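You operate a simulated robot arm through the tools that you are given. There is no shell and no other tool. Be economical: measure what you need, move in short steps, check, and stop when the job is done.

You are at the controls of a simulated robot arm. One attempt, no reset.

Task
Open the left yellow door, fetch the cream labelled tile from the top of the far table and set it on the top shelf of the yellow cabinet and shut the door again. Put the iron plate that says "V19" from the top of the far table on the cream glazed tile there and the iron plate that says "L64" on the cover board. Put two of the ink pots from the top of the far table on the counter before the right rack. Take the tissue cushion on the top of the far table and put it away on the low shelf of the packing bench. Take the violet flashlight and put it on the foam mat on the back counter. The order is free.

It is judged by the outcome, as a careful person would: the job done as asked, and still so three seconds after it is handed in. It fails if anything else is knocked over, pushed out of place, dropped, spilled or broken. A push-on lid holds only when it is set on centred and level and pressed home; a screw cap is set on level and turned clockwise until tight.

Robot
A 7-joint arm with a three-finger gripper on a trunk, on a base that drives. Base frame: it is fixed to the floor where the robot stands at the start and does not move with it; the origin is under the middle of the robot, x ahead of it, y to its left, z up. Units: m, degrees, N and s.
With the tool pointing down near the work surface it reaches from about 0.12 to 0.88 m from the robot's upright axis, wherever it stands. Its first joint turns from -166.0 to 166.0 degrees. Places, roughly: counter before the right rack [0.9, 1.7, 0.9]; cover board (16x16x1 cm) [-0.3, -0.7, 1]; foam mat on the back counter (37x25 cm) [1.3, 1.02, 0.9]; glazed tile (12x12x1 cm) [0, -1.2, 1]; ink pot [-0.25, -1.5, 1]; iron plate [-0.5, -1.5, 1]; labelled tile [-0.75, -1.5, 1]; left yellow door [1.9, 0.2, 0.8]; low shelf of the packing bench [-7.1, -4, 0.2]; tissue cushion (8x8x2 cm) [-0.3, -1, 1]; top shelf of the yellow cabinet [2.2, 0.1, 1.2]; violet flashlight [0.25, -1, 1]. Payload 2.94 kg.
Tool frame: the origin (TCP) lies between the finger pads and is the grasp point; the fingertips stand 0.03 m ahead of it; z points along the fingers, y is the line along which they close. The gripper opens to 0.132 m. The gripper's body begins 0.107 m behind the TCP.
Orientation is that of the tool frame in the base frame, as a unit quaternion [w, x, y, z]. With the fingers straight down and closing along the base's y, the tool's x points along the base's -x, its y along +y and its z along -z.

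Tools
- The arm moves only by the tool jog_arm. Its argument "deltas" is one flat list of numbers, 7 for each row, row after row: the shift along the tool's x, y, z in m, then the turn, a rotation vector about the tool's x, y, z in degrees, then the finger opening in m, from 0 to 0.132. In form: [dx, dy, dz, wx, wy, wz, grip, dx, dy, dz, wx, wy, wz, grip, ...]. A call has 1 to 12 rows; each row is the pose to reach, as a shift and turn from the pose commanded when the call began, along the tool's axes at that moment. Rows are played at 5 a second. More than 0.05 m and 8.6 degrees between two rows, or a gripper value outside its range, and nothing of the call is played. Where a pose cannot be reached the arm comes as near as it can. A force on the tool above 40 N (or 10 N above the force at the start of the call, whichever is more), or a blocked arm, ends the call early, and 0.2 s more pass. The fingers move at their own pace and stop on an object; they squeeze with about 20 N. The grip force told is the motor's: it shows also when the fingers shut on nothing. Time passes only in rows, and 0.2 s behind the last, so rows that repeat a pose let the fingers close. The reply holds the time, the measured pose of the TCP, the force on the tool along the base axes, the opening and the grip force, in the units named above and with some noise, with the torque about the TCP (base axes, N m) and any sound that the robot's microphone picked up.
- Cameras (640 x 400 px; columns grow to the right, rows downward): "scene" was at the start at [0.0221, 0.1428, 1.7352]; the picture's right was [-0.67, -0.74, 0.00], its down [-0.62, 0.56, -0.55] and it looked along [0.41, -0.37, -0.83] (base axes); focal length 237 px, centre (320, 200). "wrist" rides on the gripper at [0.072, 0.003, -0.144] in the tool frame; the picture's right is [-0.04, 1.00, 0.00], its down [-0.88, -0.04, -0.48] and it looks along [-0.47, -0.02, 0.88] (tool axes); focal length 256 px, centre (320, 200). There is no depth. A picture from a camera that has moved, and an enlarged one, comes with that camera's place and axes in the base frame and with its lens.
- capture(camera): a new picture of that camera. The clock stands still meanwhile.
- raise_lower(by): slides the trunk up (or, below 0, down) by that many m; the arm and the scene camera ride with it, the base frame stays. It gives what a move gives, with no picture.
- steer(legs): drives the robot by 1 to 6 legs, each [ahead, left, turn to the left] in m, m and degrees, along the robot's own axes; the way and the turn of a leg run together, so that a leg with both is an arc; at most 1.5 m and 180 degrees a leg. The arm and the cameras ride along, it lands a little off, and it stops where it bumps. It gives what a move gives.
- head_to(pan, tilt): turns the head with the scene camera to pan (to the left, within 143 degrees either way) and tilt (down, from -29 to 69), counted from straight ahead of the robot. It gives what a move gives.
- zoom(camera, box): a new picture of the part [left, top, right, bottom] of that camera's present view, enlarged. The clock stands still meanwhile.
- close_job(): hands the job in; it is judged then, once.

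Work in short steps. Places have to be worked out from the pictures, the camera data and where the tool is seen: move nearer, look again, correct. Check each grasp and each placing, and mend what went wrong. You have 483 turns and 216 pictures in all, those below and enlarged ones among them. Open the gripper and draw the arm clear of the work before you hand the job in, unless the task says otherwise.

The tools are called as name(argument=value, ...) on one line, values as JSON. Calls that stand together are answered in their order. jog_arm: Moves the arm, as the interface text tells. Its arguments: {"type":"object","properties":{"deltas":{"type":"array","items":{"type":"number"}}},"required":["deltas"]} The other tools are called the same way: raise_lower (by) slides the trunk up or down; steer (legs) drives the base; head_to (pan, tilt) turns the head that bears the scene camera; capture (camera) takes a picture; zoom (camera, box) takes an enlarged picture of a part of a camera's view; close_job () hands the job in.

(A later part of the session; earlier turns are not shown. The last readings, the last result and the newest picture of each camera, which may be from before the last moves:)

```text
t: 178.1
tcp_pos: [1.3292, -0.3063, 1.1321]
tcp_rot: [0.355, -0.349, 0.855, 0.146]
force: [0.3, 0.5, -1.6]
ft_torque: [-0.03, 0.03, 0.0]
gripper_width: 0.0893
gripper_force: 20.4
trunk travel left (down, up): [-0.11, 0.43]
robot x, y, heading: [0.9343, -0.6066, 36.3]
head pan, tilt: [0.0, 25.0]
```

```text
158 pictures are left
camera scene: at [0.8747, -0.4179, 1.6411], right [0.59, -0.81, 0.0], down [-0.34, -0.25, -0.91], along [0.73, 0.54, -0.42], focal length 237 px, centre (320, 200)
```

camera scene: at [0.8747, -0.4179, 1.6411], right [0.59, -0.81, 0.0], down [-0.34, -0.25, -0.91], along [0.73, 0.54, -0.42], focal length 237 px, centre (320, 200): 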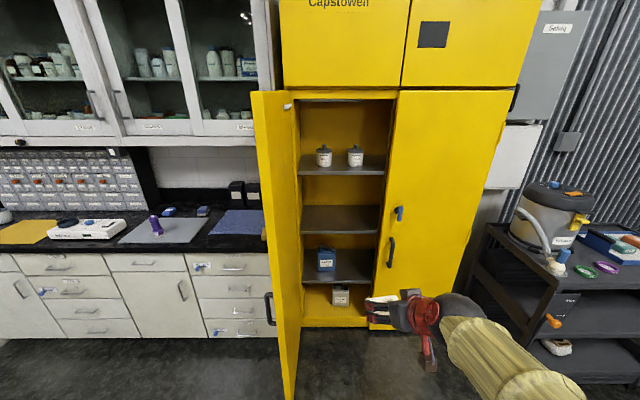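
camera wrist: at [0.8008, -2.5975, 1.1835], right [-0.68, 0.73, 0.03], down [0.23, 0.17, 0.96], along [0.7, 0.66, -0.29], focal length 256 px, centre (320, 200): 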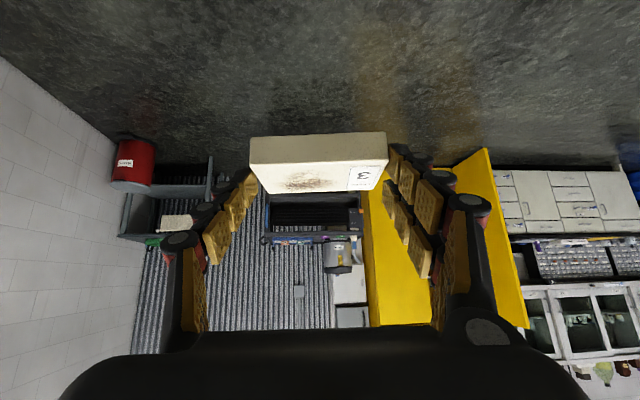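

Top shelf at z≈1.24 with two cans (m≈0.865 and 1.05). I'll place the tile at the shelf front between them. Raise the trunk and advance.

raise_lower(by=0.25)

steer(legs=[[0.55, -0.04, 0]])

jog_arm(deltas=[0, 0, 0, 2.8, 0, 2.8, 0.05, 0, 0, 0, 5.65, 0, 5.65, 0.05])

capture(camera="wrist")

capture(camera="scene")

```text
t: 180.7
tcp_pos: [1.33, -0.3053, 1.3835]
tcp_rot: [0.353, -0.35, 0.855, 0.147]
force: [0.0, 0.0, -2.3]
ft_torque: [-0.06, 0.06, -0.04]
gripper_width: 0.0896
gripper_force: 20.2
trunk travel left (down, up): [-0.36, 0.18]
robot x, y, heading: [0.9345, -0.6079, 36.7]
head pan, tilt: [0.0, 25.0]
```

```text
t: 183.8
tcp_pos: [1.7977, -0.0124, 1.383]
tcp_rot: [0.353, -0.348, 0.856, 0.146]
force: [0.2, 0.2, -1.5]
ft_torque: [-0.04, 0.05, 0.03]
gripper_width: 0.0894
gripper_force: 19.9
trunk travel left (down, up): [-0.36, 0.18]
robot x, y, heading: [1.4046, -0.3144, 36.3]
head pan, tilt: [0.0, 25.0]
```

```text
t: 184.4
tcp_pos: [1.7971, -0.0128, 1.3837]
tcp_rot: [0.363, -0.289, 0.878, 0.12]
force: [0.0, 0.5, -2.7]
ft_torque: [-0.02, 0.07, -0.02]
gripper_width: 0.0896
gripper_force: 20.7
trunk travel left (down, up): [-0.36, 0.18]
robot x, y, heading: [1.4062, -0.3142, 36.4]
head pan, tilt: [0.0, 25.0]
```

```text
157 pictures are left
camera wrist: at [1.672, -0.1002, 1.4338], right [-0.57, 0.82, 0.03], down [0.25, 0.14, 0.96], along [0.78, 0.55, -0.29], focal length 256 px, centre (320, 200)
```

wrist: 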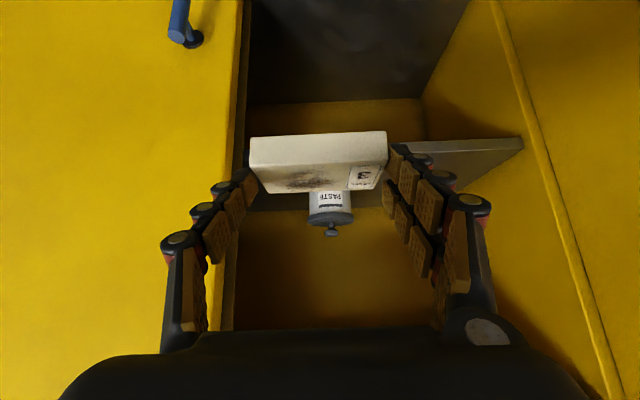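

```text
156 pictures are left
camera scene: at [1.3419, -0.1248, 1.8912], right [0.59, -0.81, 0.0], down [-0.34, -0.25, -0.91], along [0.73, 0.54, -0.42], focal length 237 px, centre (320, 200)
```

scene: 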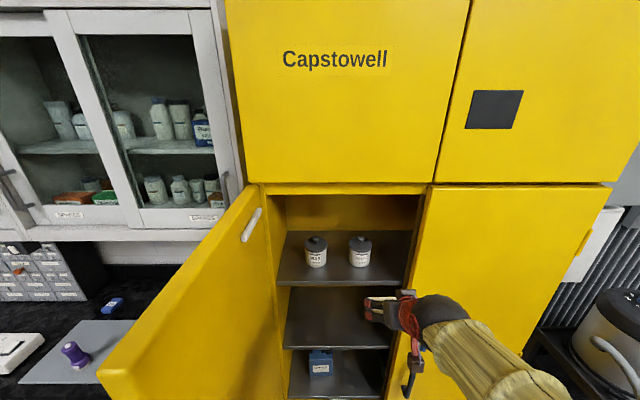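

Place at n≈1.72 (front strip 1.675–1.77), m≈0.957. Move tile in above the shelf front.

jog_arm(deltas=[-0.018, 0.035, 0.018, 0, 0, 0, 0.05, -0.036, 0.07, 0.036, 0, 0, 0, 0.05, -0.06, 0.1, 0.06, 0, 0, 0, 0.05, -0.09, 0.11, 0.09, 0, 0, 0, 0.05, -0.12, 0.11, 0.12, 0, 0, 0, 0.05, -0.15, 0.11, 0.15, 0, 0, 0, 0.05, -0.181, 0.11, 0.181, 0, 0, 0, 0.05])

capture(camera="wrist")

capture(camera="scene")

```text
t: 186.1
tcp_pos: [1.9387, 0.2298, 1.3796]
tcp_rot: [0.362, -0.289, 0.878, 0.12]
force: [0.5, -0.6, -1.9]
ft_torque: [-0.06, 0.0, -0.02]
gripper_width: 0.0895
gripper_force: 19.8
trunk travel left (down, up): [-0.36, 0.18]
robot x, y, heading: [1.3998, -0.3159, 36.5]
head pan, tilt: [0.0, 25.0]
```

```text
155 pictures are left
camera wrist: at [1.8143, 0.1421, 1.4308], right [-0.57, 0.82, 0.03], down [0.26, 0.14, 0.96], along [0.78, 0.55, -0.29], focal length 256 px, centre (320, 200)
```

wrist: 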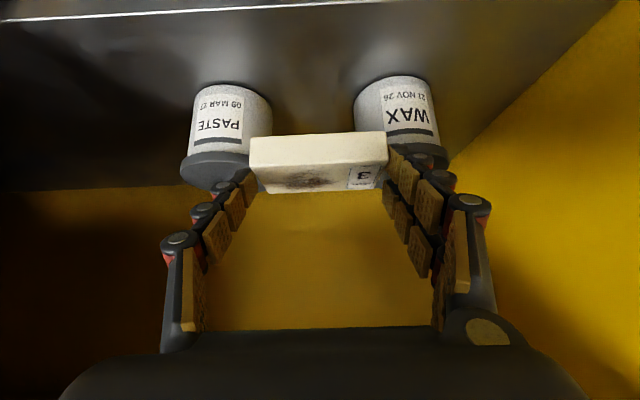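

```text
154 pictures are left
camera scene: at [1.3438, -0.123, 1.891], right [0.59, -0.81, 0.0], down [-0.34, -0.25, -0.91], along [0.73, 0.54, -0.42], focal length 237 px, centre (320, 200)
```

scene: 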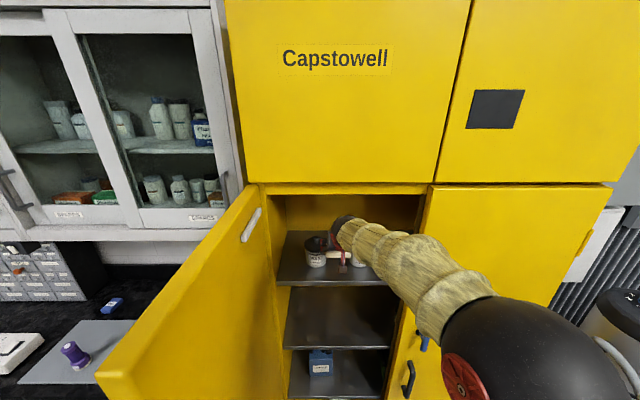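

Good alignment. Lower toward the shelf.

jog_arm(deltas=[0.02, 0, 0.02, 0, 0, 0, 0.05, 0.04, 0, 0.04, 0, 0, 0, 0.05, 0.055, 0, 0.055, 0, 0, 0, 0.05])

capture(camera="wrist")

```text
t: 186.8
tcp_pos: [1.9363, 0.2287, 1.3057]
tcp_rot: [0.363, -0.288, 0.878, 0.121]
force: [0.1, -0.5, -1.2]
ft_torque: [-0.07, 0.08, -0.05]
gripper_width: 0.0895
gripper_force: 20.1
trunk travel left (down, up): [-0.36, 0.18]
robot x, y, heading: [1.4071, -0.3143, 36.3]
head pan, tilt: [0.0, 25.0]
```

```text
153 pictures are left
camera wrist: at [1.8131, 0.1411, 1.3553], right [-0.57, 0.82, 0.03], down [0.25, 0.14, 0.96], along [0.78, 0.55, -0.29], focal length 256 px, centre (320, 200)
```

wrist: 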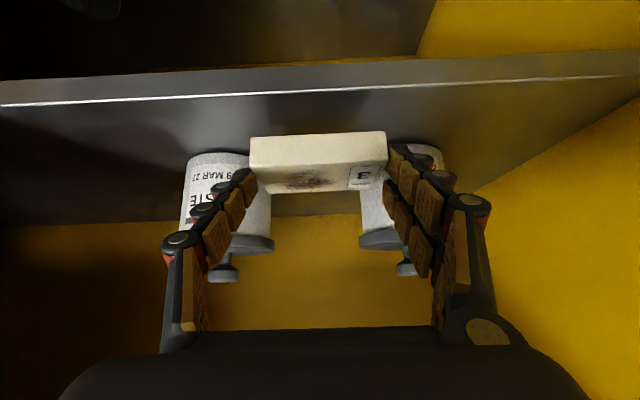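

jog_arm(deltas=[0.005, 0, 0.005, 0, 0, 0, 0.05, 0.01, 0, 0.01, 0, 0, 0, 0.05, 0.014, 0, 0.014, 0, 0, 0, 0.05])

jog_arm(deltas=[0.0015, 0, 0.0015, 0, 0, 0, 0.05, 0.003, 0, 0.003, 0, 0, 0, 0.05])

jog_arm(deltas=[0.0015, 0, 0.0015, 0, 0, 0, 0.05, 0.003, 0, 0.003, 0, 0, 0, 0.05])

```text
t: 187.7
tcp_pos: [1.9364, 0.2284, 1.2848]
tcp_rot: [0.362, -0.289, 0.878, 0.121]
force: [-0.5, 0.1, -2.0]
ft_torque: [-0.06, 0.08, 0.03]
gripper_width: 0.0898
gripper_force: 20.0
trunk travel left (down, up): [-0.36, 0.18]
robot x, y, heading: [1.4073, -0.3168, 36.4]
head pan, tilt: [0.0, 25.0]
```

```text
t: 188.2
tcp_pos: [1.9379, 0.2283, 1.2811]
tcp_rot: [0.363, -0.288, 0.878, 0.12]
force: [0.6, -1.2, -2.2]
ft_torque: [-0.05, 0.05, 0.01]
gripper_width: 0.0896
gripper_force: 20.0
trunk travel left (down, up): [-0.36, 0.18]
robot x, y, heading: [1.401, -0.3144, 36.1]
head pan, tilt: [0.0, 25.0]
```

```text
t: 188.8
tcp_pos: [1.9382, 0.2273, 1.2798]
tcp_rot: [0.364, -0.289, 0.877, 0.122]
force: [-0.6, -1.3, 7.3]
ft_torque: [0.44, 0.0, 0.02]
gripper_width: 0.0894
gripper_force: 19.6
trunk travel left (down, up): [-0.36, 0.18]
robot x, y, heading: [1.4045, -0.3151, 36.3]
head pan, tilt: [0.0, 25.0]
```

Contact. Ease up 1.5 mm, open the fingers gently and check.

jog_arm(deltas=[-0.001, 0, -0.001, 0, 0, 0, 0.08, -0.001, 0, -0.001, 0, 0, 0, 0.1, -0.001, 0, -0.001, 0, 0, 0, 0.105, -0.001, 0, -0.001, 0, 0, 0, 0.105])

capture(camera="wrist")

```text
t: 189.8
tcp_pos: [1.9368, 0.2284, 1.279]
tcp_rot: [0.363, -0.288, 0.878, 0.12]
force: [-0.1, 0.4, 0.4]
ft_torque: [0.01, 0.01, 0.02]
gripper_width: 0.105
gripper_force: 0.0
trunk travel left (down, up): [-0.36, 0.18]
robot x, y, heading: [1.4033, -0.315, 36.5]
head pan, tilt: [0.0, 25.0]
```

```text
152 pictures are left
camera wrist: at [1.8125, 0.141, 1.3287], right [-0.57, 0.82, 0.03], down [0.25, 0.14, 0.96], along [0.78, 0.55, -0.29], focal length 256 px, centre (320, 200)
```

wrist: 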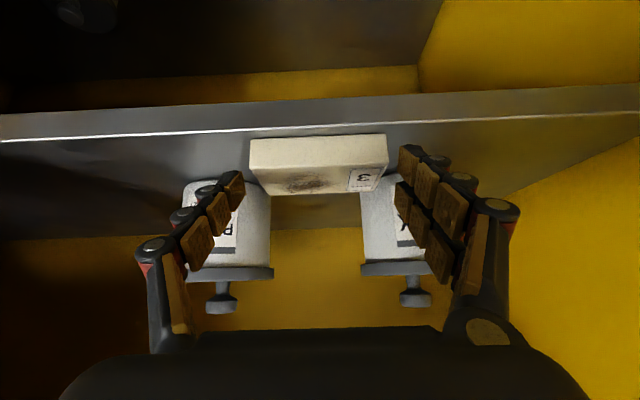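

Tile rests on the shelf. Lift straight up, then withdraw.

jog_arm(deltas=[-0.02, 0, -0.02, 0, 0, 0, 0.105, -0.045, 0, -0.045, 0, 0, 0, 0.105, -0.06, 0, -0.06, 0, 0, 0, 0.105, -0.03, 0, -0.09, 0, 0, 0, 0.105, 0.0, 0, -0.12, 0, 0, 0, 0.105, 0.03, 0, -0.15, 0, 0, 0, 0.105, 0.06, 0, -0.18, 0, 0, 0, 0.105, 0.09, 0, -0.21, 0, 0, 0, 0.105, 0.12, 0, -0.24, 0, 0, 0, 0.105])

capture(camera="wrist")

capture(camera="scene")

```text
t: 191.8
tcp_pos: [1.7301, 0.0754, 1.3643]
tcp_rot: [0.363, -0.289, 0.877, 0.122]
force: [0.2, -1.4, 0.3]
ft_torque: [0.02, -0.01, -0.01]
gripper_width: 0.105
gripper_force: 0.6
trunk travel left (down, up): [-0.36, 0.18]
robot x, y, heading: [1.4014, -0.3151, 36.2]
head pan, tilt: [0.0, 25.0]
```

```text
151 pictures are left
camera wrist: at [1.6064, -0.0119, 1.4144], right [-0.57, 0.82, 0.03], down [0.25, 0.14, 0.96], along [0.78, 0.55, -0.29], focal length 256 px, centre (320, 200)
```

wrist: 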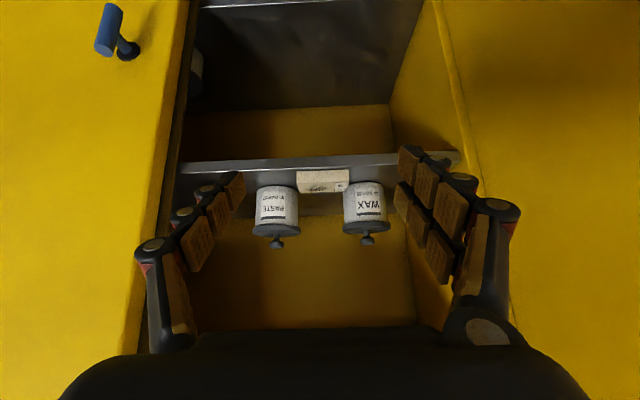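

```text
150 pictures are left
camera scene: at [1.341, -0.1262, 1.8913], right [0.59, -0.81, 0.0], down [-0.34, -0.25, -0.91], along [0.73, 0.54, -0.42], focal length 237 px, centre (320, 200)
```

scene: 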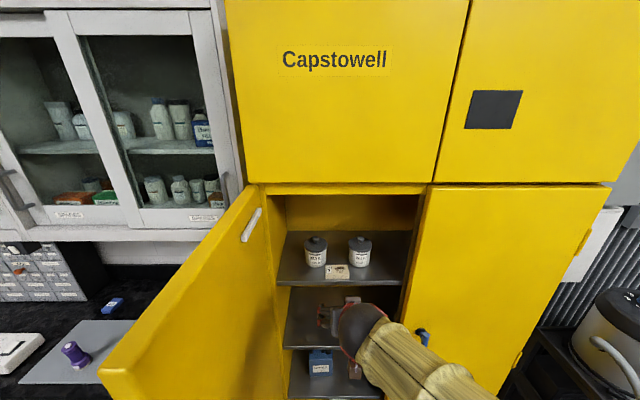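

Tile is well placed. Withdraw the base, lower the trunk, and come round to the outside of the door to push it shut.

steer(legs=[[-0.42, 0, 0]])

raise_lower(by=-0.25)

steer(legs=[[0, 0.33, 0]])

capture(camera="scene")

```text
t: 194.4
tcp_pos: [1.395, -0.1691, 1.3649]
tcp_rot: [0.363, -0.29, 0.877, 0.121]
force: [0.0, -0.6, -0.2]
ft_torque: [0.02, -0.02, 0.05]
gripper_width: 0.1051
gripper_force: 0.0
trunk travel left (down, up): [-0.36, 0.18]
robot x, y, heading: [1.0682, -0.5615, 36.1]
head pan, tilt: [0.0, 25.0]
```

```text
t: 197.0
tcp_pos: [1.3949, -0.1686, 1.114]
tcp_rot: [0.363, -0.288, 0.878, 0.12]
force: [0.1, -0.5, -0.4]
ft_torque: [-0.02, 0.0, 0.01]
gripper_width: 0.105
gripper_force: 0.0
trunk travel left (down, up): [-0.11, 0.43]
robot x, y, heading: [1.0693, -0.562, 36.2]
head pan, tilt: [0.0, 25.0]
```

```text
t: 199.2
tcp_pos: [1.1988, 0.0974, 1.1132]
tcp_rot: [0.362, -0.289, 0.878, 0.121]
force: [-0.1, -0.2, 1.0]
ft_torque: [-0.01, -0.01, 0.02]
gripper_width: 0.105
gripper_force: 0.0
trunk travel left (down, up): [-0.11, 0.43]
robot x, y, heading: [0.8746, -0.2977, 36.3]
head pan, tilt: [0.0, 25.0]
```

```text
149 pictures are left
camera scene: at [0.8096, -0.1048, 1.6412], right [0.59, -0.81, 0.0], down [-0.34, -0.25, -0.91], along [0.73, 0.54, -0.42], focal length 237 px, centre (320, 200)
```

scene: 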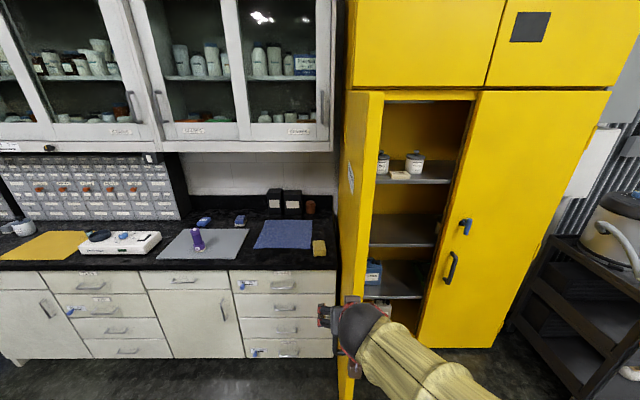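

Fingers open wide; move a bit left and forward alongside the outside of the door.

jog_arm(deltas=[0, 0.03, 0, 0, 0, 0, 0.132, -0.03, 0.03, 0.03, 0, 0, 0, 0.132, -0.06, 0.03, 0.06, 0, 0, 0, 0.132, -0.09, 0.03, 0.09, 0, 0, 0, 0.132, -0.12, 0.03, 0.12, 0, 0, 0, 0.132, -0.15, 0.03, 0.15, 0, 0, 0, 0.132])

capture(camera="wrist")

```text
t: 200.2
tcp_pos: [1.2753, 0.1866, 1.1096]
tcp_rot: [0.357, -0.286, 0.882, 0.117]
force: [-6.2, -7.5, 1.2]
ft_torque: [0.01, -0.02, -0.64]
gripper_width: 0.1329
gripper_force: 0.0
trunk travel left (down, up): [-0.11, 0.43]
robot x, y, heading: [0.8716, -0.2931, 36.4]
head pan, tilt: [0.0, 25.0]
stopped in row 5: the force on the tool passed its limit at 93 N (the readings are from after the stop); the commanded pose is now the measured one
```

```text
148 pictures are left
camera wrist: at [1.1501, 0.1013, 1.1625], right [-0.56, 0.83, 0.03], down [0.27, 0.14, 0.95], along [0.79, 0.54, -0.3], focal length 256 px, centre (320, 200)
```

wrist: 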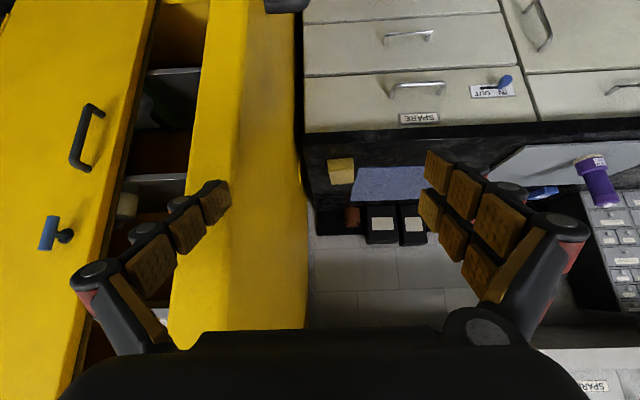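

The right fingertip met the door's edge: its outer face lies at m≈0.66. Back off, shift 0.09 m left, and go in again.

jog_arm(deltas=[0.03, 0, -0.03, 0, 0, 0, 0.132, 0.03, 0.045, -0.03, 0, 0, 0, 0.132, 0.03, 0.09, -0.03, 0, 0, 0, 0.132, 0, 0.09, 0, 0, 0, 0, 0.132, -0.03, 0.09, 0.03, 0, 0, 0, 0.132, -0.06, 0.09, 0.06, 0, 0, 0, 0.132, -0.09, 0.09, 0.09, 0, 0, 0, 0.132])

capture(camera="wrist")

capture(camera="scene")

```text
t: 201.8
tcp_pos: [1.3284, 0.3365, 1.107]
tcp_rot: [0.357, -0.286, 0.881, 0.116]
force: [-1.0, -0.1, -0.1]
ft_torque: [0.06, -0.02, 0.01]
gripper_width: 0.1315
gripper_force: 0.1
trunk travel left (down, up): [-0.11, 0.43]
robot x, y, heading: [0.8719, -0.2927, 36.5]
head pan, tilt: [0.0, 25.0]
```

```text
147 pictures are left
camera wrist: at [1.2025, 0.251, 1.1601], right [-0.56, 0.83, 0.03], down [0.26, 0.14, 0.95], along [0.78, 0.54, -0.3], focal length 256 px, centre (320, 200)
```

wrist: 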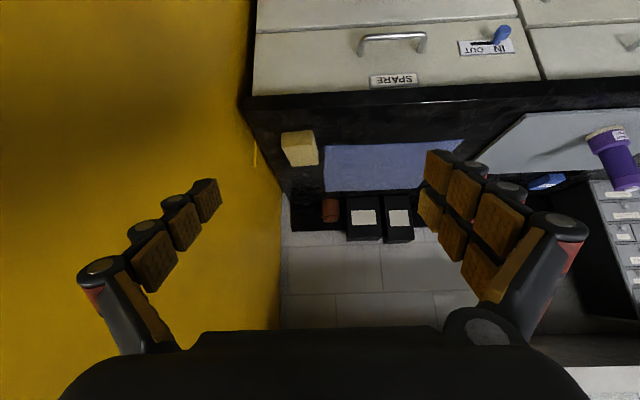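

```text
146 pictures are left
camera scene: at [0.8096, -0.1043, 1.6411], right [0.59, -0.81, 0.0], down [-0.34, -0.25, -0.91], along [0.73, 0.54, -0.42], focal length 237 px, centre (320, 200)
```

scene: 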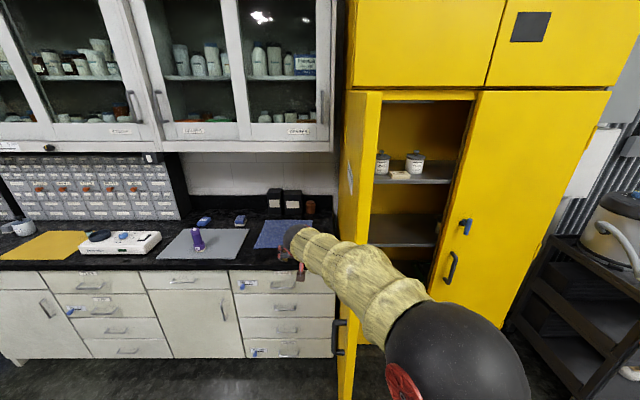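

Fingers lie along the outside face. Sweep right and forward to push the door closing (to about 45°).

jog_arm(deltas=[0, -0.04, 0, 0, 0, 0, 0.132, 0, -0.08, 0, 0, 0, 0, 0.132, 0, -0.125, 0, 0, 0, 0, 0.132, -0.002, -0.17, 0.002, 0, 0, 0, 0.132, -0.006, -0.215, 0.006, 0, 0, 0, 0.132, -0.01, -0.26, 0.01, 0, 0, 0, 0.132, -0.023, -0.29, 0.023, 0, 0, 0, 0.132, -0.037, -0.32, 0.037, 0, 0, 0, 0.132, -0.051, -0.353, 0.051, 0, 0, 0, 0.132])

capture(camera="scene")

```text
t: 203.8
tcp_pos: [1.5926, 0.0923, 1.1058]
tcp_rot: [0.358, -0.285, 0.882, 0.116]
force: [-0.1, -0.5, -0.4]
ft_torque: [0.03, 0.0, 0.01]
gripper_width: 0.1328
gripper_force: 0.1
trunk travel left (down, up): [-0.11, 0.43]
robot x, y, heading: [0.8726, -0.2931, 36.1]
head pan, tilt: [0.0, 25.0]
```

```text
145 pictures are left
camera scene: at [0.8099, -0.1046, 1.6411], right [0.59, -0.81, 0.0], down [-0.34, -0.25, -0.91], along [0.73, 0.54, -0.42], focal length 237 px, centre (320, 200)
```

scene: 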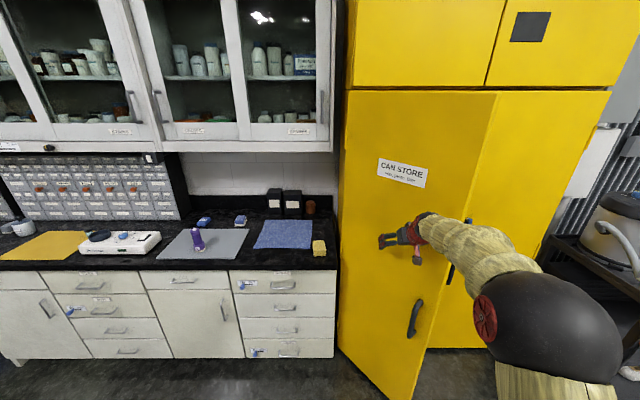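

Door is ~35° open. Push on by driving the base forward-right.

steer(legs=[[0.2, -0.1, 0]])

capture(camera="scene")

```text
t: 205.5
tcp_pos: [1.8124, 0.1311, 1.1064]
tcp_rot: [0.357, -0.285, 0.882, 0.116]
force: [0.2, -0.5, -0.2]
ft_torque: [0.01, 0.01, 0.02]
gripper_width: 0.132
gripper_force: 0.0
trunk travel left (down, up): [-0.11, 0.43]
robot x, y, heading: [1.0922, -0.2573, 36.3]
head pan, tilt: [0.0, 25.0]
```

```text
144 pictures are left
camera scene: at [1.0304, -0.0668, 1.6411], right [0.59, -0.81, 0.0], down [-0.34, -0.25, -0.91], along [0.73, 0.54, -0.42], focal length 237 px, centre (320, 200)
```

scene: 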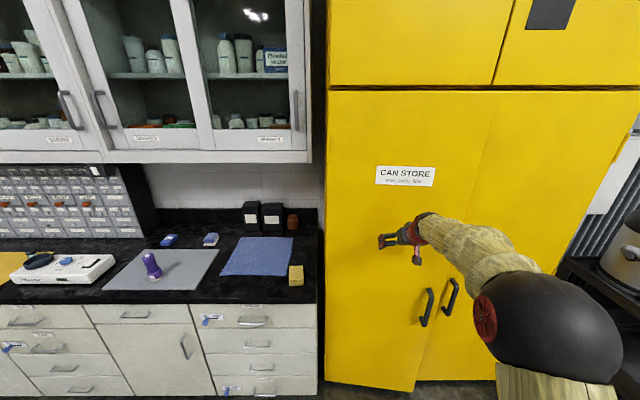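

Nearly shut. Push the last bit with the arm.

jog_arm(deltas=[-0.014, -0.01, 0.014, 0, 0, 0, 0.132, -0.028, -0.02, 0.028, 0, 0, 0, 0.132, -0.042, -0.03, 0.042, 0, 0, 0, 0.132, -0.05, -0.03, 0.05, 0, 0, 0, 0.132, -0.057, -0.03, 0.057, 0, 0, 0, 0.132, -0.064, -0.03, 0.064, 0, 0, 0, 0.132])

capture(camera="scene")

capture(camera="wrist")

```text
t: 206.7
tcp_pos: [1.8857, 0.1515, 1.1051]
tcp_rot: [0.353, -0.289, 0.882, 0.115]
force: [-24.5, -12.0, 7.6]
ft_torque: [0.71, 0.05, 1.9]
gripper_width: 0.1325
gripper_force: 0.2
trunk travel left (down, up): [-0.11, 0.43]
robot x, y, heading: [1.0915, -0.2578, 36.3]
head pan, tilt: [0.0, 25.0]
stopped in row 5: the force on the tool passed its limit at 52 N (the readings are from after the stop); the commanded pose is now the measured one
```

```text
143 pictures are left
camera scene: at [1.026, -0.069, 1.6413], right [0.59, -0.81, 0.0], down [-0.34, -0.25, -0.91], along [0.73, 0.54, -0.42], focal length 237 px, centre (320, 200)
```

scene: 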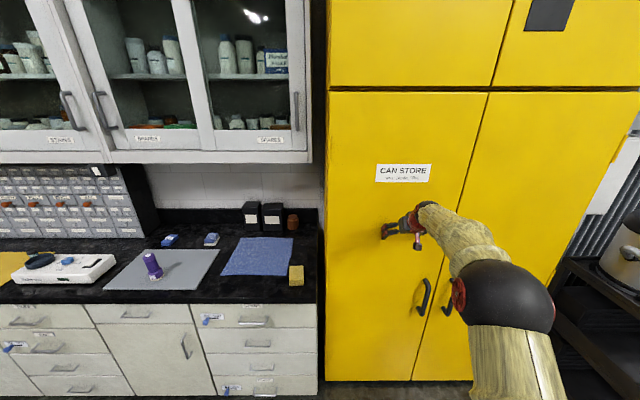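

```text
142 pictures are left
camera wrist: at [1.7625, 0.0638, 1.1588], right [-0.57, 0.82, 0.03], down [0.27, 0.15, 0.95], along [0.78, 0.55, -0.31], focal length 256 px, centre (320, 200)
```

wrist: 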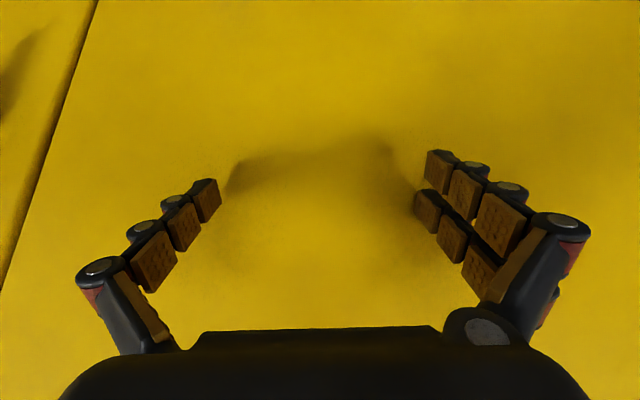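

The door is shut. Retract, back off and set the tool straight down again; then go for ink pot N53 from the table's near end.

jog_arm(deltas=[0.03, 0, -0.03, 0, 0, 0, 0.1, 0.065, 0, -0.065, 0, 0, 0, 0.1])

steer(legs=[[-0.5, 0, 0]])

jog_arm(deltas=[0.03, 0, -0.03, 0, 7.5, 0, 0.1, 0.065, 0, -0.065, 0, 15, 0, 0.1, 0.1, 0, -0.1, 0, 22.5, 0, 0.1, 0.12, 0, -0.12, 0, 30, 0, 0.1, 0.13, 0, -0.15, 0, 37.5, 0, 0.1, 0.13, 0, -0.19, 0, 45, 0, 0.1])

capture(camera="scene")

```text
t: 207.3
tcp_pos: [1.8149, 0.0972, 1.1043]
tcp_rot: [0.353, -0.288, 0.883, 0.114]
force: [-0.3, 0.2, -0.3]
ft_torque: [-0.01, -0.01, 0.0]
gripper_width: 0.1001
gripper_force: 0.4
trunk travel left (down, up): [-0.11, 0.43]
robot x, y, heading: [1.0943, -0.2565, 36.6]
head pan, tilt: [0.0, 25.0]
```

```text
t: 210.2
tcp_pos: [1.4103, -0.1972, 1.1037]
tcp_rot: [0.353, -0.29, 0.882, 0.116]
force: [0.0, -0.3, -1.1]
ft_torque: [0.01, 0.0, -0.02]
gripper_width: 0.1001
gripper_force: 0.0
trunk travel left (down, up): [-0.11, 0.43]
robot x, y, heading: [0.6896, -0.5514, 36.4]
head pan, tilt: [0.0, 25.0]
```

```text
t: 211.7
tcp_pos: [1.2276, -0.3318, 1.152]
tcp_rot: [-0.013, -0.311, 0.95, -0.005]
force: [0.2, 0.0, 0.1]
ft_torque: [0.01, 0.0, -0.03]
gripper_width: 0.1003
gripper_force: 0.1
trunk travel left (down, up): [-0.11, 0.43]
robot x, y, heading: [0.6906, -0.5576, 36.4]
head pan, tilt: [0.0, 25.0]
```

```text
141 pictures are left
camera scene: at [0.6248, -0.3656, 1.6412], right [0.59, -0.8, 0.0], down [-0.34, -0.25, -0.91], along [0.73, 0.54, -0.42], focal length 237 px, centre (320, 200)
```

scene: 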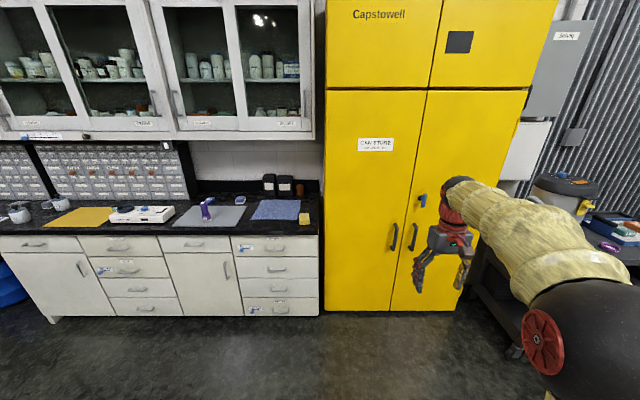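

Door shut. Turn round to the table's near end.

raise_lower(by=0.2)

steer(legs=[[0, 0, 179.2], [0.3, 0, 0]])

capture(camera="wrist")

```text
t: 213.8
tcp_pos: [1.2287, -0.3309, 1.351]
tcp_rot: [-0.012, -0.312, 0.95, -0.004]
force: [-0.4, -0.3, -0.2]
ft_torque: [0.01, 0.02, 0.02]
gripper_width: 0.1001
gripper_force: 0.1
trunk travel left (down, up): [-0.31, 0.23]
robot x, y, heading: [0.6879, -0.5595, 36.6]
head pan, tilt: [0.0, 25.0]
```

```text
t: 223.2
tcp_pos: [-0.092, -0.9629, 1.3511]
tcp_rot: [-0.004, 0.949, 0.315, 0.012]
force: [-0.2, -0.5, 0.3]
ft_torque: [0.04, -0.06, 0.01]
gripper_width: 0.1
gripper_force: 0.0
trunk travel left (down, up): [-0.31, 0.23]
robot x, y, heading: [0.449, -0.7352, -143.1]
head pan, tilt: [0.0, 25.0]
```

```text
140 pictures are left
camera wrist: at [-0.0347, -0.9241, 1.4965], right [0.56, -0.83, 0.0], down [-0.74, -0.5, 0.45], along [-0.37, -0.25, -0.89], focal length 256 px, centre (320, 200)
```

wrist: 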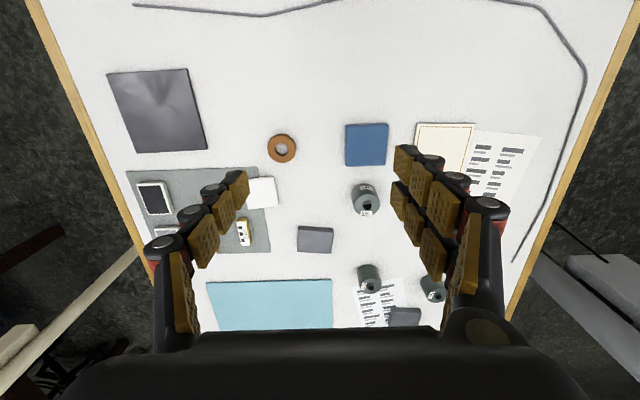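

Ink pot N53 axis ≈(-0.186,-1.143). Level the tool and move above it.

jog_arm(deltas=[-0.037, 0.018, 0.02, 0, -0.5, 0, 0.1, -0.073, 0.035, 0.05, 0, -1, 0, 0.1, -0.11, 0.053, 0.08, 0, -1.45, 0, 0.1, -0.147, 0.07, 0.11, 0, -1.45, 0, 0.1, -0.183, 0.088, 0.14, 0, -1.45, 0, 0.1, -0.183, 0.088, 0.18, 0, -1.45, 0, 0.1, -0.183, 0.088, 0.22, 0, -1.45, 0, 0.1])

capture(camera="wrist")

```text
refused: row 3 steps farther than a row can; nothing moved
```

```text
139 pictures are left
camera wrist: at [-0.0347, -0.9241, 1.4965], right [0.56, -0.83, 0.0], down [-0.74, -0.5, 0.45], along [-0.37, -0.25, -0.89], focal length 256 px, centre (320, 200)
```

wrist: 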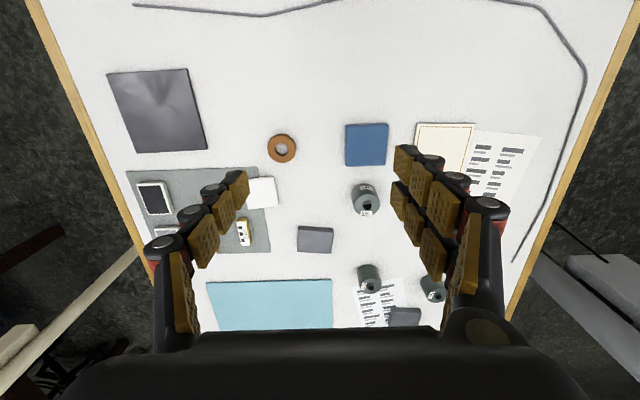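

Steps too large; use smaller ones.

jog_arm(deltas=[-0.03, 0.015, 0.025, 0, -0.5, 0, 0.1, -0.06, 0.03, 0.05, 0, -1, 0, 0.1, -0.09, 0.044, 0.075, 0, -1.45, 0, 0.1, -0.12, 0.058, 0.1, 0, -1.45, 0, 0.1, -0.15, 0.072, 0.125, 0, -1.45, 0, 0.1, -0.183, 0.088, 0.15, 0, -1.45, 0, 0.1, -0.183, 0.088, 0.19, 0, -1.45, 0, 0.1, -0.183, 0.088, 0.22, 0, -1.45, 0, 0.1])

capture(camera="wrist")

```text
t: 225.0
tcp_pos: [-0.1811, -1.1408, 1.126]
tcp_rot: [0.0, 0.949, 0.315, 0.0]
force: [0.5, 0.5, 0.4]
ft_torque: [-0.03, -0.04, -0.02]
gripper_width: 0.0999
gripper_force: 0.2
trunk travel left (down, up): [-0.31, 0.23]
robot x, y, heading: [0.4494, -0.736, -142.9]
head pan, tilt: [0.0, 25.0]
```

```text
138 pictures are left
camera wrist: at [-0.1208, -1.0992, 1.2698], right [0.56, -0.83, 0.0], down [-0.73, -0.5, 0.48], along [-0.39, -0.27, -0.88], focal length 256 px, centre (320, 200)
```

wrist: 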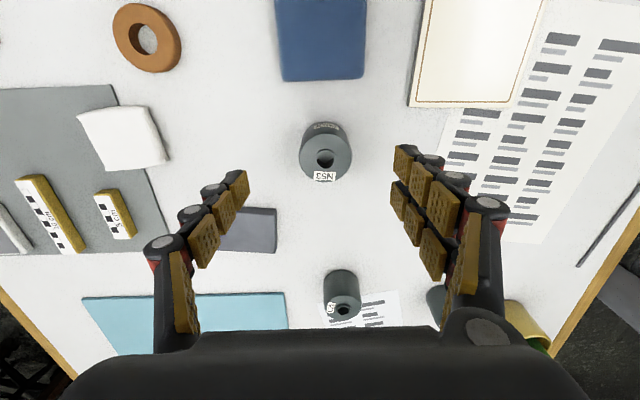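

Small correction, then descend around the pot.

jog_arm(deltas=[-0.01, 0.0036, 0.04, 0, 0, 0, 0.1, -0.01, 0.0036, 0.08, 0, 0, 0, 0.1, -0.01, 0.0036, 0.11, 0, 0, 0, 0.1, -0.01, 0.0036, 0.126, 0, 0, 0, 0.1])

capture(camera="wrist")

```text
t: 226.0
tcp_pos: [-0.186, -1.1487, 1.0]
tcp_rot: [0.001, 0.949, 0.315, 0.002]
force: [-0.5, -0.9, 0.7]
ft_torque: [-0.01, -0.02, -0.02]
gripper_width: 0.0999
gripper_force: 0.1
trunk travel left (down, up): [-0.31, 0.23]
robot x, y, heading: [0.4518, -0.7322, -143.1]
head pan, tilt: [0.0, 25.0]
```

```text
137 pictures are left
camera wrist: at [-0.1259, -1.1073, 1.1435], right [0.56, -0.83, 0.0], down [-0.73, -0.5, 0.47], along [-0.39, -0.27, -0.88], focal length 256 px, centre (320, 200)
```

wrist: 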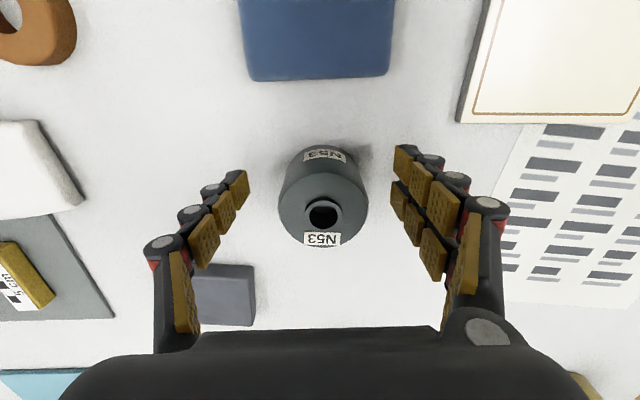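

Aligned. Close on the pot, then lift.

jog_arm(deltas=[-0.002, 0.001, 0.004, 0, 0, 0, 0.1, -0.002, 0.001, 0.004, 0, 0, 0, 0.03, -0.002, 0.001, 0.004, 0, 0, 0, 0.03, -0.002, 0.001, 0.004, 0, 0, 0, 0.03, -0.002, 0.001, 0.004, 0, 0, 0, 0.03, -0.002, 0.001, 0.004, 0, 0, 0, 0.03])

jog_arm(deltas=[0, 0, -0.03, 0, 0, 0, 0.03, 0, 0, -0.07, 0, 0, 0, 0.03, 0, 0, -0.11, 0, 0, 0, 0.03, 0, 0, -0.15, 0, 0, 0, 0.03, 0.03, 0, -0.19, 0, 0, 0, 0.03, 0.06, 0, -0.22, 0, 0, 0, 0.03])

capture(camera="wrist")

```text
t: 227.4
tcp_pos: [-0.1873, -1.1506, 0.9979]
tcp_rot: [0.0, 0.949, 0.315, 0.0]
force: [1.1, 0.4, 1.0]
ft_torque: [0.02, -0.06, 0.02]
gripper_width: 0.0585
gripper_force: 19.4
trunk travel left (down, up): [-0.31, 0.23]
robot x, y, heading: [0.4471, -0.7351, -143.1]
head pan, tilt: [0.0, 25.0]
```

```text
t: 228.8
tcp_pos: [-0.1384, -1.1149, 1.2191]
tcp_rot: [0.0, 0.949, 0.315, 0.0]
force: [-0.2, 0.2, -0.5]
ft_torque: [0.01, 0.08, 0.01]
gripper_width: 0.0586
gripper_force: 20.4
trunk travel left (down, up): [-0.31, 0.23]
robot x, y, heading: [0.4503, -0.7322, -143.5]
head pan, tilt: [0.0, 25.0]
```

```text
136 pictures are left
camera wrist: at [-0.0778, -1.0726, 1.361], right [0.56, -0.83, 0.0], down [-0.73, -0.5, 0.48], along [-0.39, -0.27, -0.88], focal length 256 px, centre (320, 200)
```

wrist: 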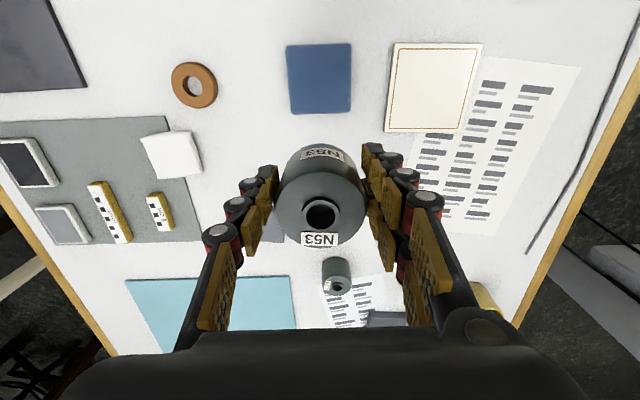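

Held. Back off, turn and drive toward the counter in front of the right rack; I plan to use the bare counter between the jars and the yellow mat.

steer(legs=[[-0.35, 0, 0], [0, 0, 179.4], [0.1, 0.9, 0], [0.3, 0.94, 0]])

head_to(pan=0, tilt=45)

capture(camera="scene")

```text
t: 247.5
tcp_pos: [0.5326, 1.5671, 1.2165]
tcp_rot: [0.0, -0.315, 0.949, 0.0]
force: [-0.3, 0.4, -1.3]
ft_torque: [-0.06, -0.01, -0.05]
gripper_width: 0.0581
gripper_force: 20.5
trunk travel left (down, up): [-0.31, 0.23]
robot x, y, heading: [-0.0521, 1.1823, 37.1]
head pan, tilt: [0.0, 25.0]
```

```text
t: 248.3
tcp_pos: [0.5333, 1.5657, 1.2162]
tcp_rot: [0.0, -0.315, 0.949, 0.0]
force: [0.4, -0.8, -0.9]
ft_torque: [-0.05, 0.02, 0.01]
gripper_width: 0.058
gripper_force: 20.2
trunk travel left (down, up): [-0.31, 0.23]
robot x, y, heading: [-0.0537, 1.186, 36.6]
head pan, tilt: [0.0, 45.0]
```

```text
135 pictures are left
camera scene: at [-0.1277, 1.3702, 1.8106], right [0.6, -0.8, 0.0], down [-0.57, -0.42, -0.71], along [0.57, 0.42, -0.71], focal length 237 px, centre (320, 200)
```

scene: 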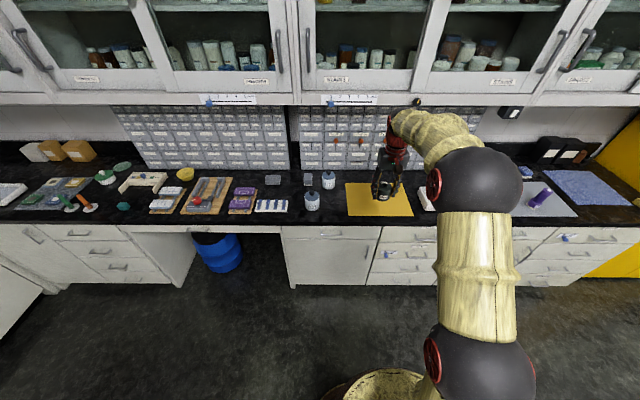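

Free bare counter at n≈1.5–1.62, m≈-1.115. Move closer.

steer(legs=[[0.27, 0.12, -0.6]])

capture(camera="wrist")

```text
t: 250.4
tcp_pos: [0.684, 1.8225, 1.2158]
tcp_rot: [-0.002, -0.31, 0.951, -0.001]
force: [-0.2, 0.1, -1.6]
ft_torque: [-0.06, 0.02, 0.02]
gripper_width: 0.0581
gripper_force: 19.7
trunk travel left (down, up): [-0.31, 0.23]
robot x, y, heading: [0.0945, 1.4487, 36.3]
head pan, tilt: [0.0, 45.0]
```

```text
134 pictures are left
camera wrist: at [0.6252, 1.7821, 1.3596], right [-0.56, 0.83, 0.0], down [0.73, 0.49, 0.47], along [0.39, 0.26, -0.88], focal length 256 px, centre (320, 200)
```

wrist: 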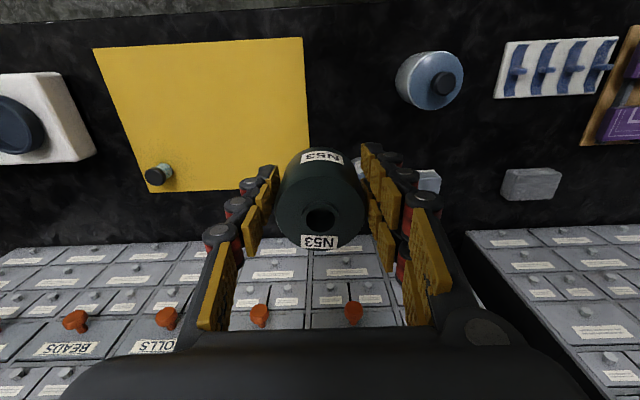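

Spot: n=1.60, m=-1.12 (mat edge -1.05, jar edge -1.19). Shift over and lower.

jog_arm(deltas=[0.012, 0.024, 0, 0, 0, 0, 0.03, 0.0243, 0.048, 0, 0, 0, 0, 0.03, 0.0243, 0.048, 0.045, 0, 0, 0, 0.03, 0.0243, 0.048, 0.09, 0, 0, 0, 0.03, 0.0243, 0.048, 0.135, 0, 0, 0, 0.03, 0.0243, 0.048, 0.18, 0, 0, 0, 0.03, 0.0243, 0.048, 0.22, 0, 0, 0, 0.03])

capture(camera="wrist")

zoom(camera="scene", box=[200, 80, 520, 280])

```text
t: 252.0
tcp_pos: [0.6372, 1.8441, 0.9962]
tcp_rot: [0.0, -0.311, 0.951, 0.0]
force: [0.4, 0.9, -1.1]
ft_torque: [0.0, 0.06, 0.01]
gripper_width: 0.0581
gripper_force: 19.8
trunk travel left (down, up): [-0.31, 0.23]
robot x, y, heading: [0.0965, 1.4459, 36.3]
head pan, tilt: [0.0, 45.0]
```

```text
133 pictures are left
camera wrist: at [0.5773, 1.8057, 1.1395], right [-0.56, 0.83, 0.0], down [0.73, 0.49, 0.48], along [0.4, 0.26, -0.88], focal length 256 px, centre (320, 200)
```

wrist: 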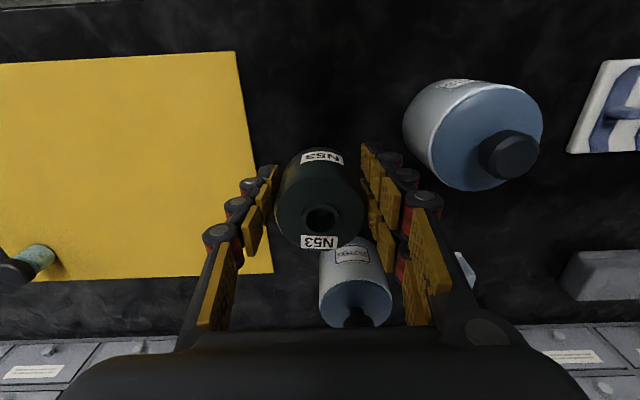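

```text
2.00 times, centred on (360, 180) of scene
camera zoom: at [0.0227, 1.6309, 1.8105], right [0.59, -0.81, 0.0], down [-0.57, -0.42, -0.71], along [0.57, 0.42, -0.71], focal length 473 px, centre (240, 240)
```

zoom: 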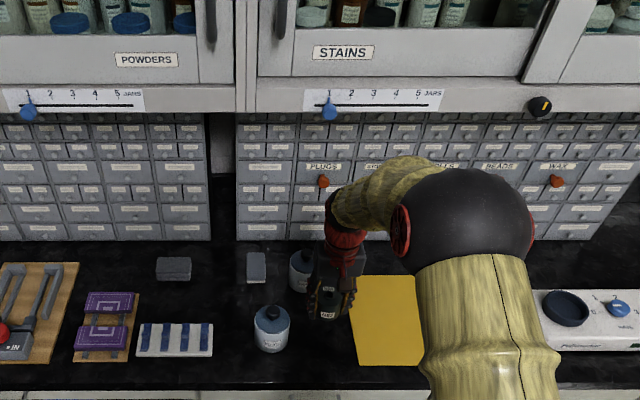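

Clear of the jars. Lower to contact.

jog_arm(deltas=[0, 0, 0.02, 0, 0, 0, 0.03, 0, 0, 0.04, 0, 0, 0, 0.03, 0, 0, 0.052, 0, 0, 0, 0.03])

jog_arm(deltas=[0, 0, 0.002, 0, 0, 0, 0.03, 0, 0, 0.004, 0, 0, 0, 0.03])

jog_arm(deltas=[0, 0, 0.002, 0, 0, 0, 0.03, 0, 0, 0.004, 0, 0, 0, 0.03])

```text
t: 252.8
tcp_pos: [0.6371, 1.8456, 0.9432]
tcp_rot: [0.0, -0.311, 0.95, -0.001]
force: [-0.7, -0.2, 0.0]
ft_torque: [0.01, 0.04, -0.02]
gripper_width: 0.0581
gripper_force: 19.5
trunk travel left (down, up): [-0.31, 0.23]
robot x, y, heading: [0.0982, 1.4453, 36.2]
head pan, tilt: [0.0, 45.0]
```

```text
t: 253.4
tcp_pos: [0.6356, 1.8451, 0.9398]
tcp_rot: [0.0, -0.311, 0.95, 0.0]
force: [0.5, 0.2, -0.9]
ft_torque: [0.01, 0.01, 0.01]
gripper_width: 0.0581
gripper_force: 20.0
trunk travel left (down, up): [-0.31, 0.23]
robot x, y, heading: [0.0971, 1.4483, 36.2]
head pan, tilt: [0.0, 45.0]
```

```text
t: 254.0
tcp_pos: [0.6371, 1.8447, 0.9366]
tcp_rot: [0.0, -0.31, 0.951, 0.0]
force: [0.7, 0.2, -0.4]
ft_torque: [-0.01, 0.03, -0.03]
gripper_width: 0.0578
gripper_force: 19.5
trunk travel left (down, up): [-0.31, 0.23]
robot x, y, heading: [0.0911, 1.4477, 36.4]
head pan, tilt: [0.0, 45.0]
```

jog_arm(deltas=[0, 0, 0.002, 0, 0, 0, 0.03, 0, 0, 0.003, 0, 0, 0, 0.03])

jog_arm(deltas=[0, 0, 0.0015, 0, 0, 0, 0.03, 0, 0, 0.003, 0, 0, 0, 0.03])

```text
t: 254.6
tcp_pos: [0.6356, 1.8457, 0.9338]
tcp_rot: [0.0, -0.311, 0.95, -0.001]
force: [0.3, -0.2, -1.6]
ft_torque: [-0.03, 0.0, 0.0]
gripper_width: 0.0581
gripper_force: 19.8
trunk travel left (down, up): [-0.31, 0.23]
robot x, y, heading: [0.0908, 1.4454, 36.2]
head pan, tilt: [0.0, 45.0]
```

```text
t: 255.2
tcp_pos: [0.6362, 1.8452, 0.9301]
tcp_rot: [-0.001, -0.311, 0.95, 0.0]
force: [0.6, -0.1, -1.0]
ft_torque: [-0.03, 0.04, 0.0]
gripper_width: 0.0582
gripper_force: 20.2
trunk travel left (down, up): [-0.31, 0.23]
robot x, y, heading: [0.0955, 1.4446, 36.2]
head pan, tilt: [0.0, 45.0]
```

jog_arm(deltas=[0, 0, 0.0015, 0, 0, 0, 0.03, 0, 0, 0.003, 0, 0, 0, 0.03])

jog_arm(deltas=[0, 0, 0.0015, 0, 0, 0, 0.03, 0, 0, 0.003, 0, 0, 0, 0.03])

jog_arm(deltas=[0, 0, 0.0015, 0, 0, 0, 0.03, 0, 0, 0.003, 0, 0, 0, 0.03])

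```text
t: 255.8
tcp_pos: [0.6372, 1.8457, 0.9283]
tcp_rot: [-0.001, -0.311, 0.951, 0.0]
force: [-0.7, 0.2, -1.9]
ft_torque: [-0.02, 0.03, -0.01]
gripper_width: 0.0581
gripper_force: 19.6
trunk travel left (down, up): [-0.31, 0.23]
robot x, y, heading: [0.0909, 1.4455, 36.5]
head pan, tilt: [0.0, 45.0]
```

```text
t: 256.4
tcp_pos: [0.6354, 1.8457, 0.9261]
tcp_rot: [0.002, -0.311, 0.95, 0.001]
force: [-5.3, -2.5, 17.7]
ft_torque: [-0.15, 0.23, -0.03]
gripper_width: 0.0581
gripper_force: 19.4
trunk travel left (down, up): [-0.31, 0.23]
robot x, y, heading: [0.0935, 1.4461, 36.2]
head pan, tilt: [0.0, 45.0]
```

```text
t: 257.0
tcp_pos: [0.6366, 1.844, 0.9237]
tcp_rot: [0.002, -0.311, 0.951, 0.002]
force: [-1.6, -1.3, 19.8]
ft_torque: [0.11, -0.15, 0.02]
gripper_width: 0.0585
gripper_force: 20.3
trunk travel left (down, up): [-0.31, 0.23]
robot x, y, heading: [0.0969, 1.4521, 36.1]
head pan, tilt: [0.0, 45.0]
```

Contact at ≈0.927. Ease up and release, then rise.

jog_arm(deltas=[0, 0, -0.004, 0, 0, 0, 0.06, 0, 0, -0.004, 0, 0, 0, 0.085, 0, 0, -0.004, 0, 0, 0, 0.085])

jog_arm(deltas=[0, 0, -0.04, 0, 0, 0, 0.085, 0, 0, -0.085, 0, 0, 0, 0.085, 0, 0, -0.13, 0, 0, 0, 0.085, 0.03, 0, -0.17, 0, 0, 0, 0.085, 0.06, 0, -0.21, 0, 0, 0, 0.085, 0.1, 0, -0.23, 0, 0, 0, 0.085])

capture(camera="wrist")

```text
t: 257.8
tcp_pos: [0.6369, 1.8459, 0.9265]
tcp_rot: [-0.001, -0.31, 0.951, 0.0]
force: [-0.7, -0.4, -0.1]
ft_torque: [-0.02, -0.03, 0.01]
gripper_width: 0.085
gripper_force: 0.2
trunk travel left (down, up): [-0.31, 0.23]
robot x, y, heading: [0.0945, 1.4456, 36.3]
head pan, tilt: [0.0, 45.0]
```

```text
t: 259.2
tcp_pos: [0.555, 1.7864, 1.1565]
tcp_rot: [0.0, -0.311, 0.95, 0.0]
force: [-0.4, 0.1, 0.1]
ft_torque: [0.04, 0.01, 0.01]
gripper_width: 0.0851
gripper_force: 0.1
trunk travel left (down, up): [-0.31, 0.23]
robot x, y, heading: [0.098, 1.4417, 36.5]
head pan, tilt: [0.0, 45.0]
```

```text
131 pictures are left
camera wrist: at [0.4944, 1.7465, 1.3003], right [-0.56, 0.83, 0.0], down [0.73, 0.49, 0.48], along [0.4, 0.26, -0.88], focal length 256 px, centre (320, 200)
```

wrist: 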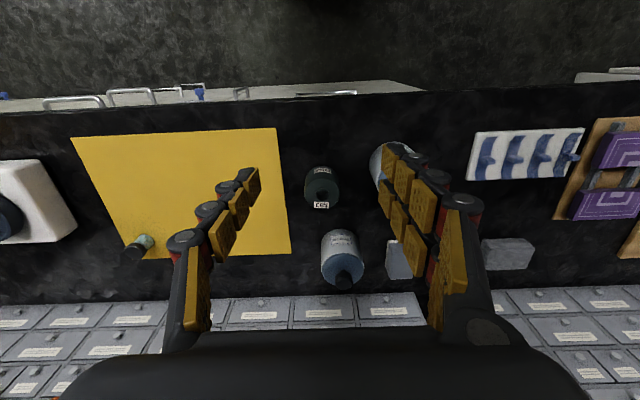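

Pot 1 stands well. Now pot V91 (P1) from the far-left station: drive around (heading 125°).

jog_arm(deltas=[0.04, 0, -0.03, 0, 0, 0, 0.1, 0.08, 0, -0.06, 0, 0, 0, 0.1])

steer(legs=[[-0.4, 0, 0], [-0.033, -1.035, 0], [-0.033, -1.035, 0], [-0.483, -0.824, 0], [0, 0, 89]])

```text
t: 259.8
tcp_pos: [0.4902, 1.7375, 1.2168]
tcp_rot: [0.0, -0.312, 0.95, 0.0]
force: [-0.4, -0.2, 0.1]
ft_torque: [0.04, -0.04, 0.02]
gripper_width: 0.1
gripper_force: 0.1
trunk travel left (down, up): [-0.31, 0.23]
robot x, y, heading: [0.0932, 1.4479, 36.1]
head pan, tilt: [0.0, 45.0]
```

```text
t: 280.5
tcp_pos: [0.7571, -1.0363, 1.2167]
tcp_rot: [0.0, 0.887, -0.462, 0.0]
force: [-0.1, 0.2, -0.1]
ft_torque: [-0.01, 0.02, 0.01]
gripper_width: 0.1003
gripper_force: 0.1
trunk travel left (down, up): [-0.31, 0.23]
robot x, y, heading: [1.0413, -1.4381, 124.9]
head pan, tilt: [0.0, 45.0]
```

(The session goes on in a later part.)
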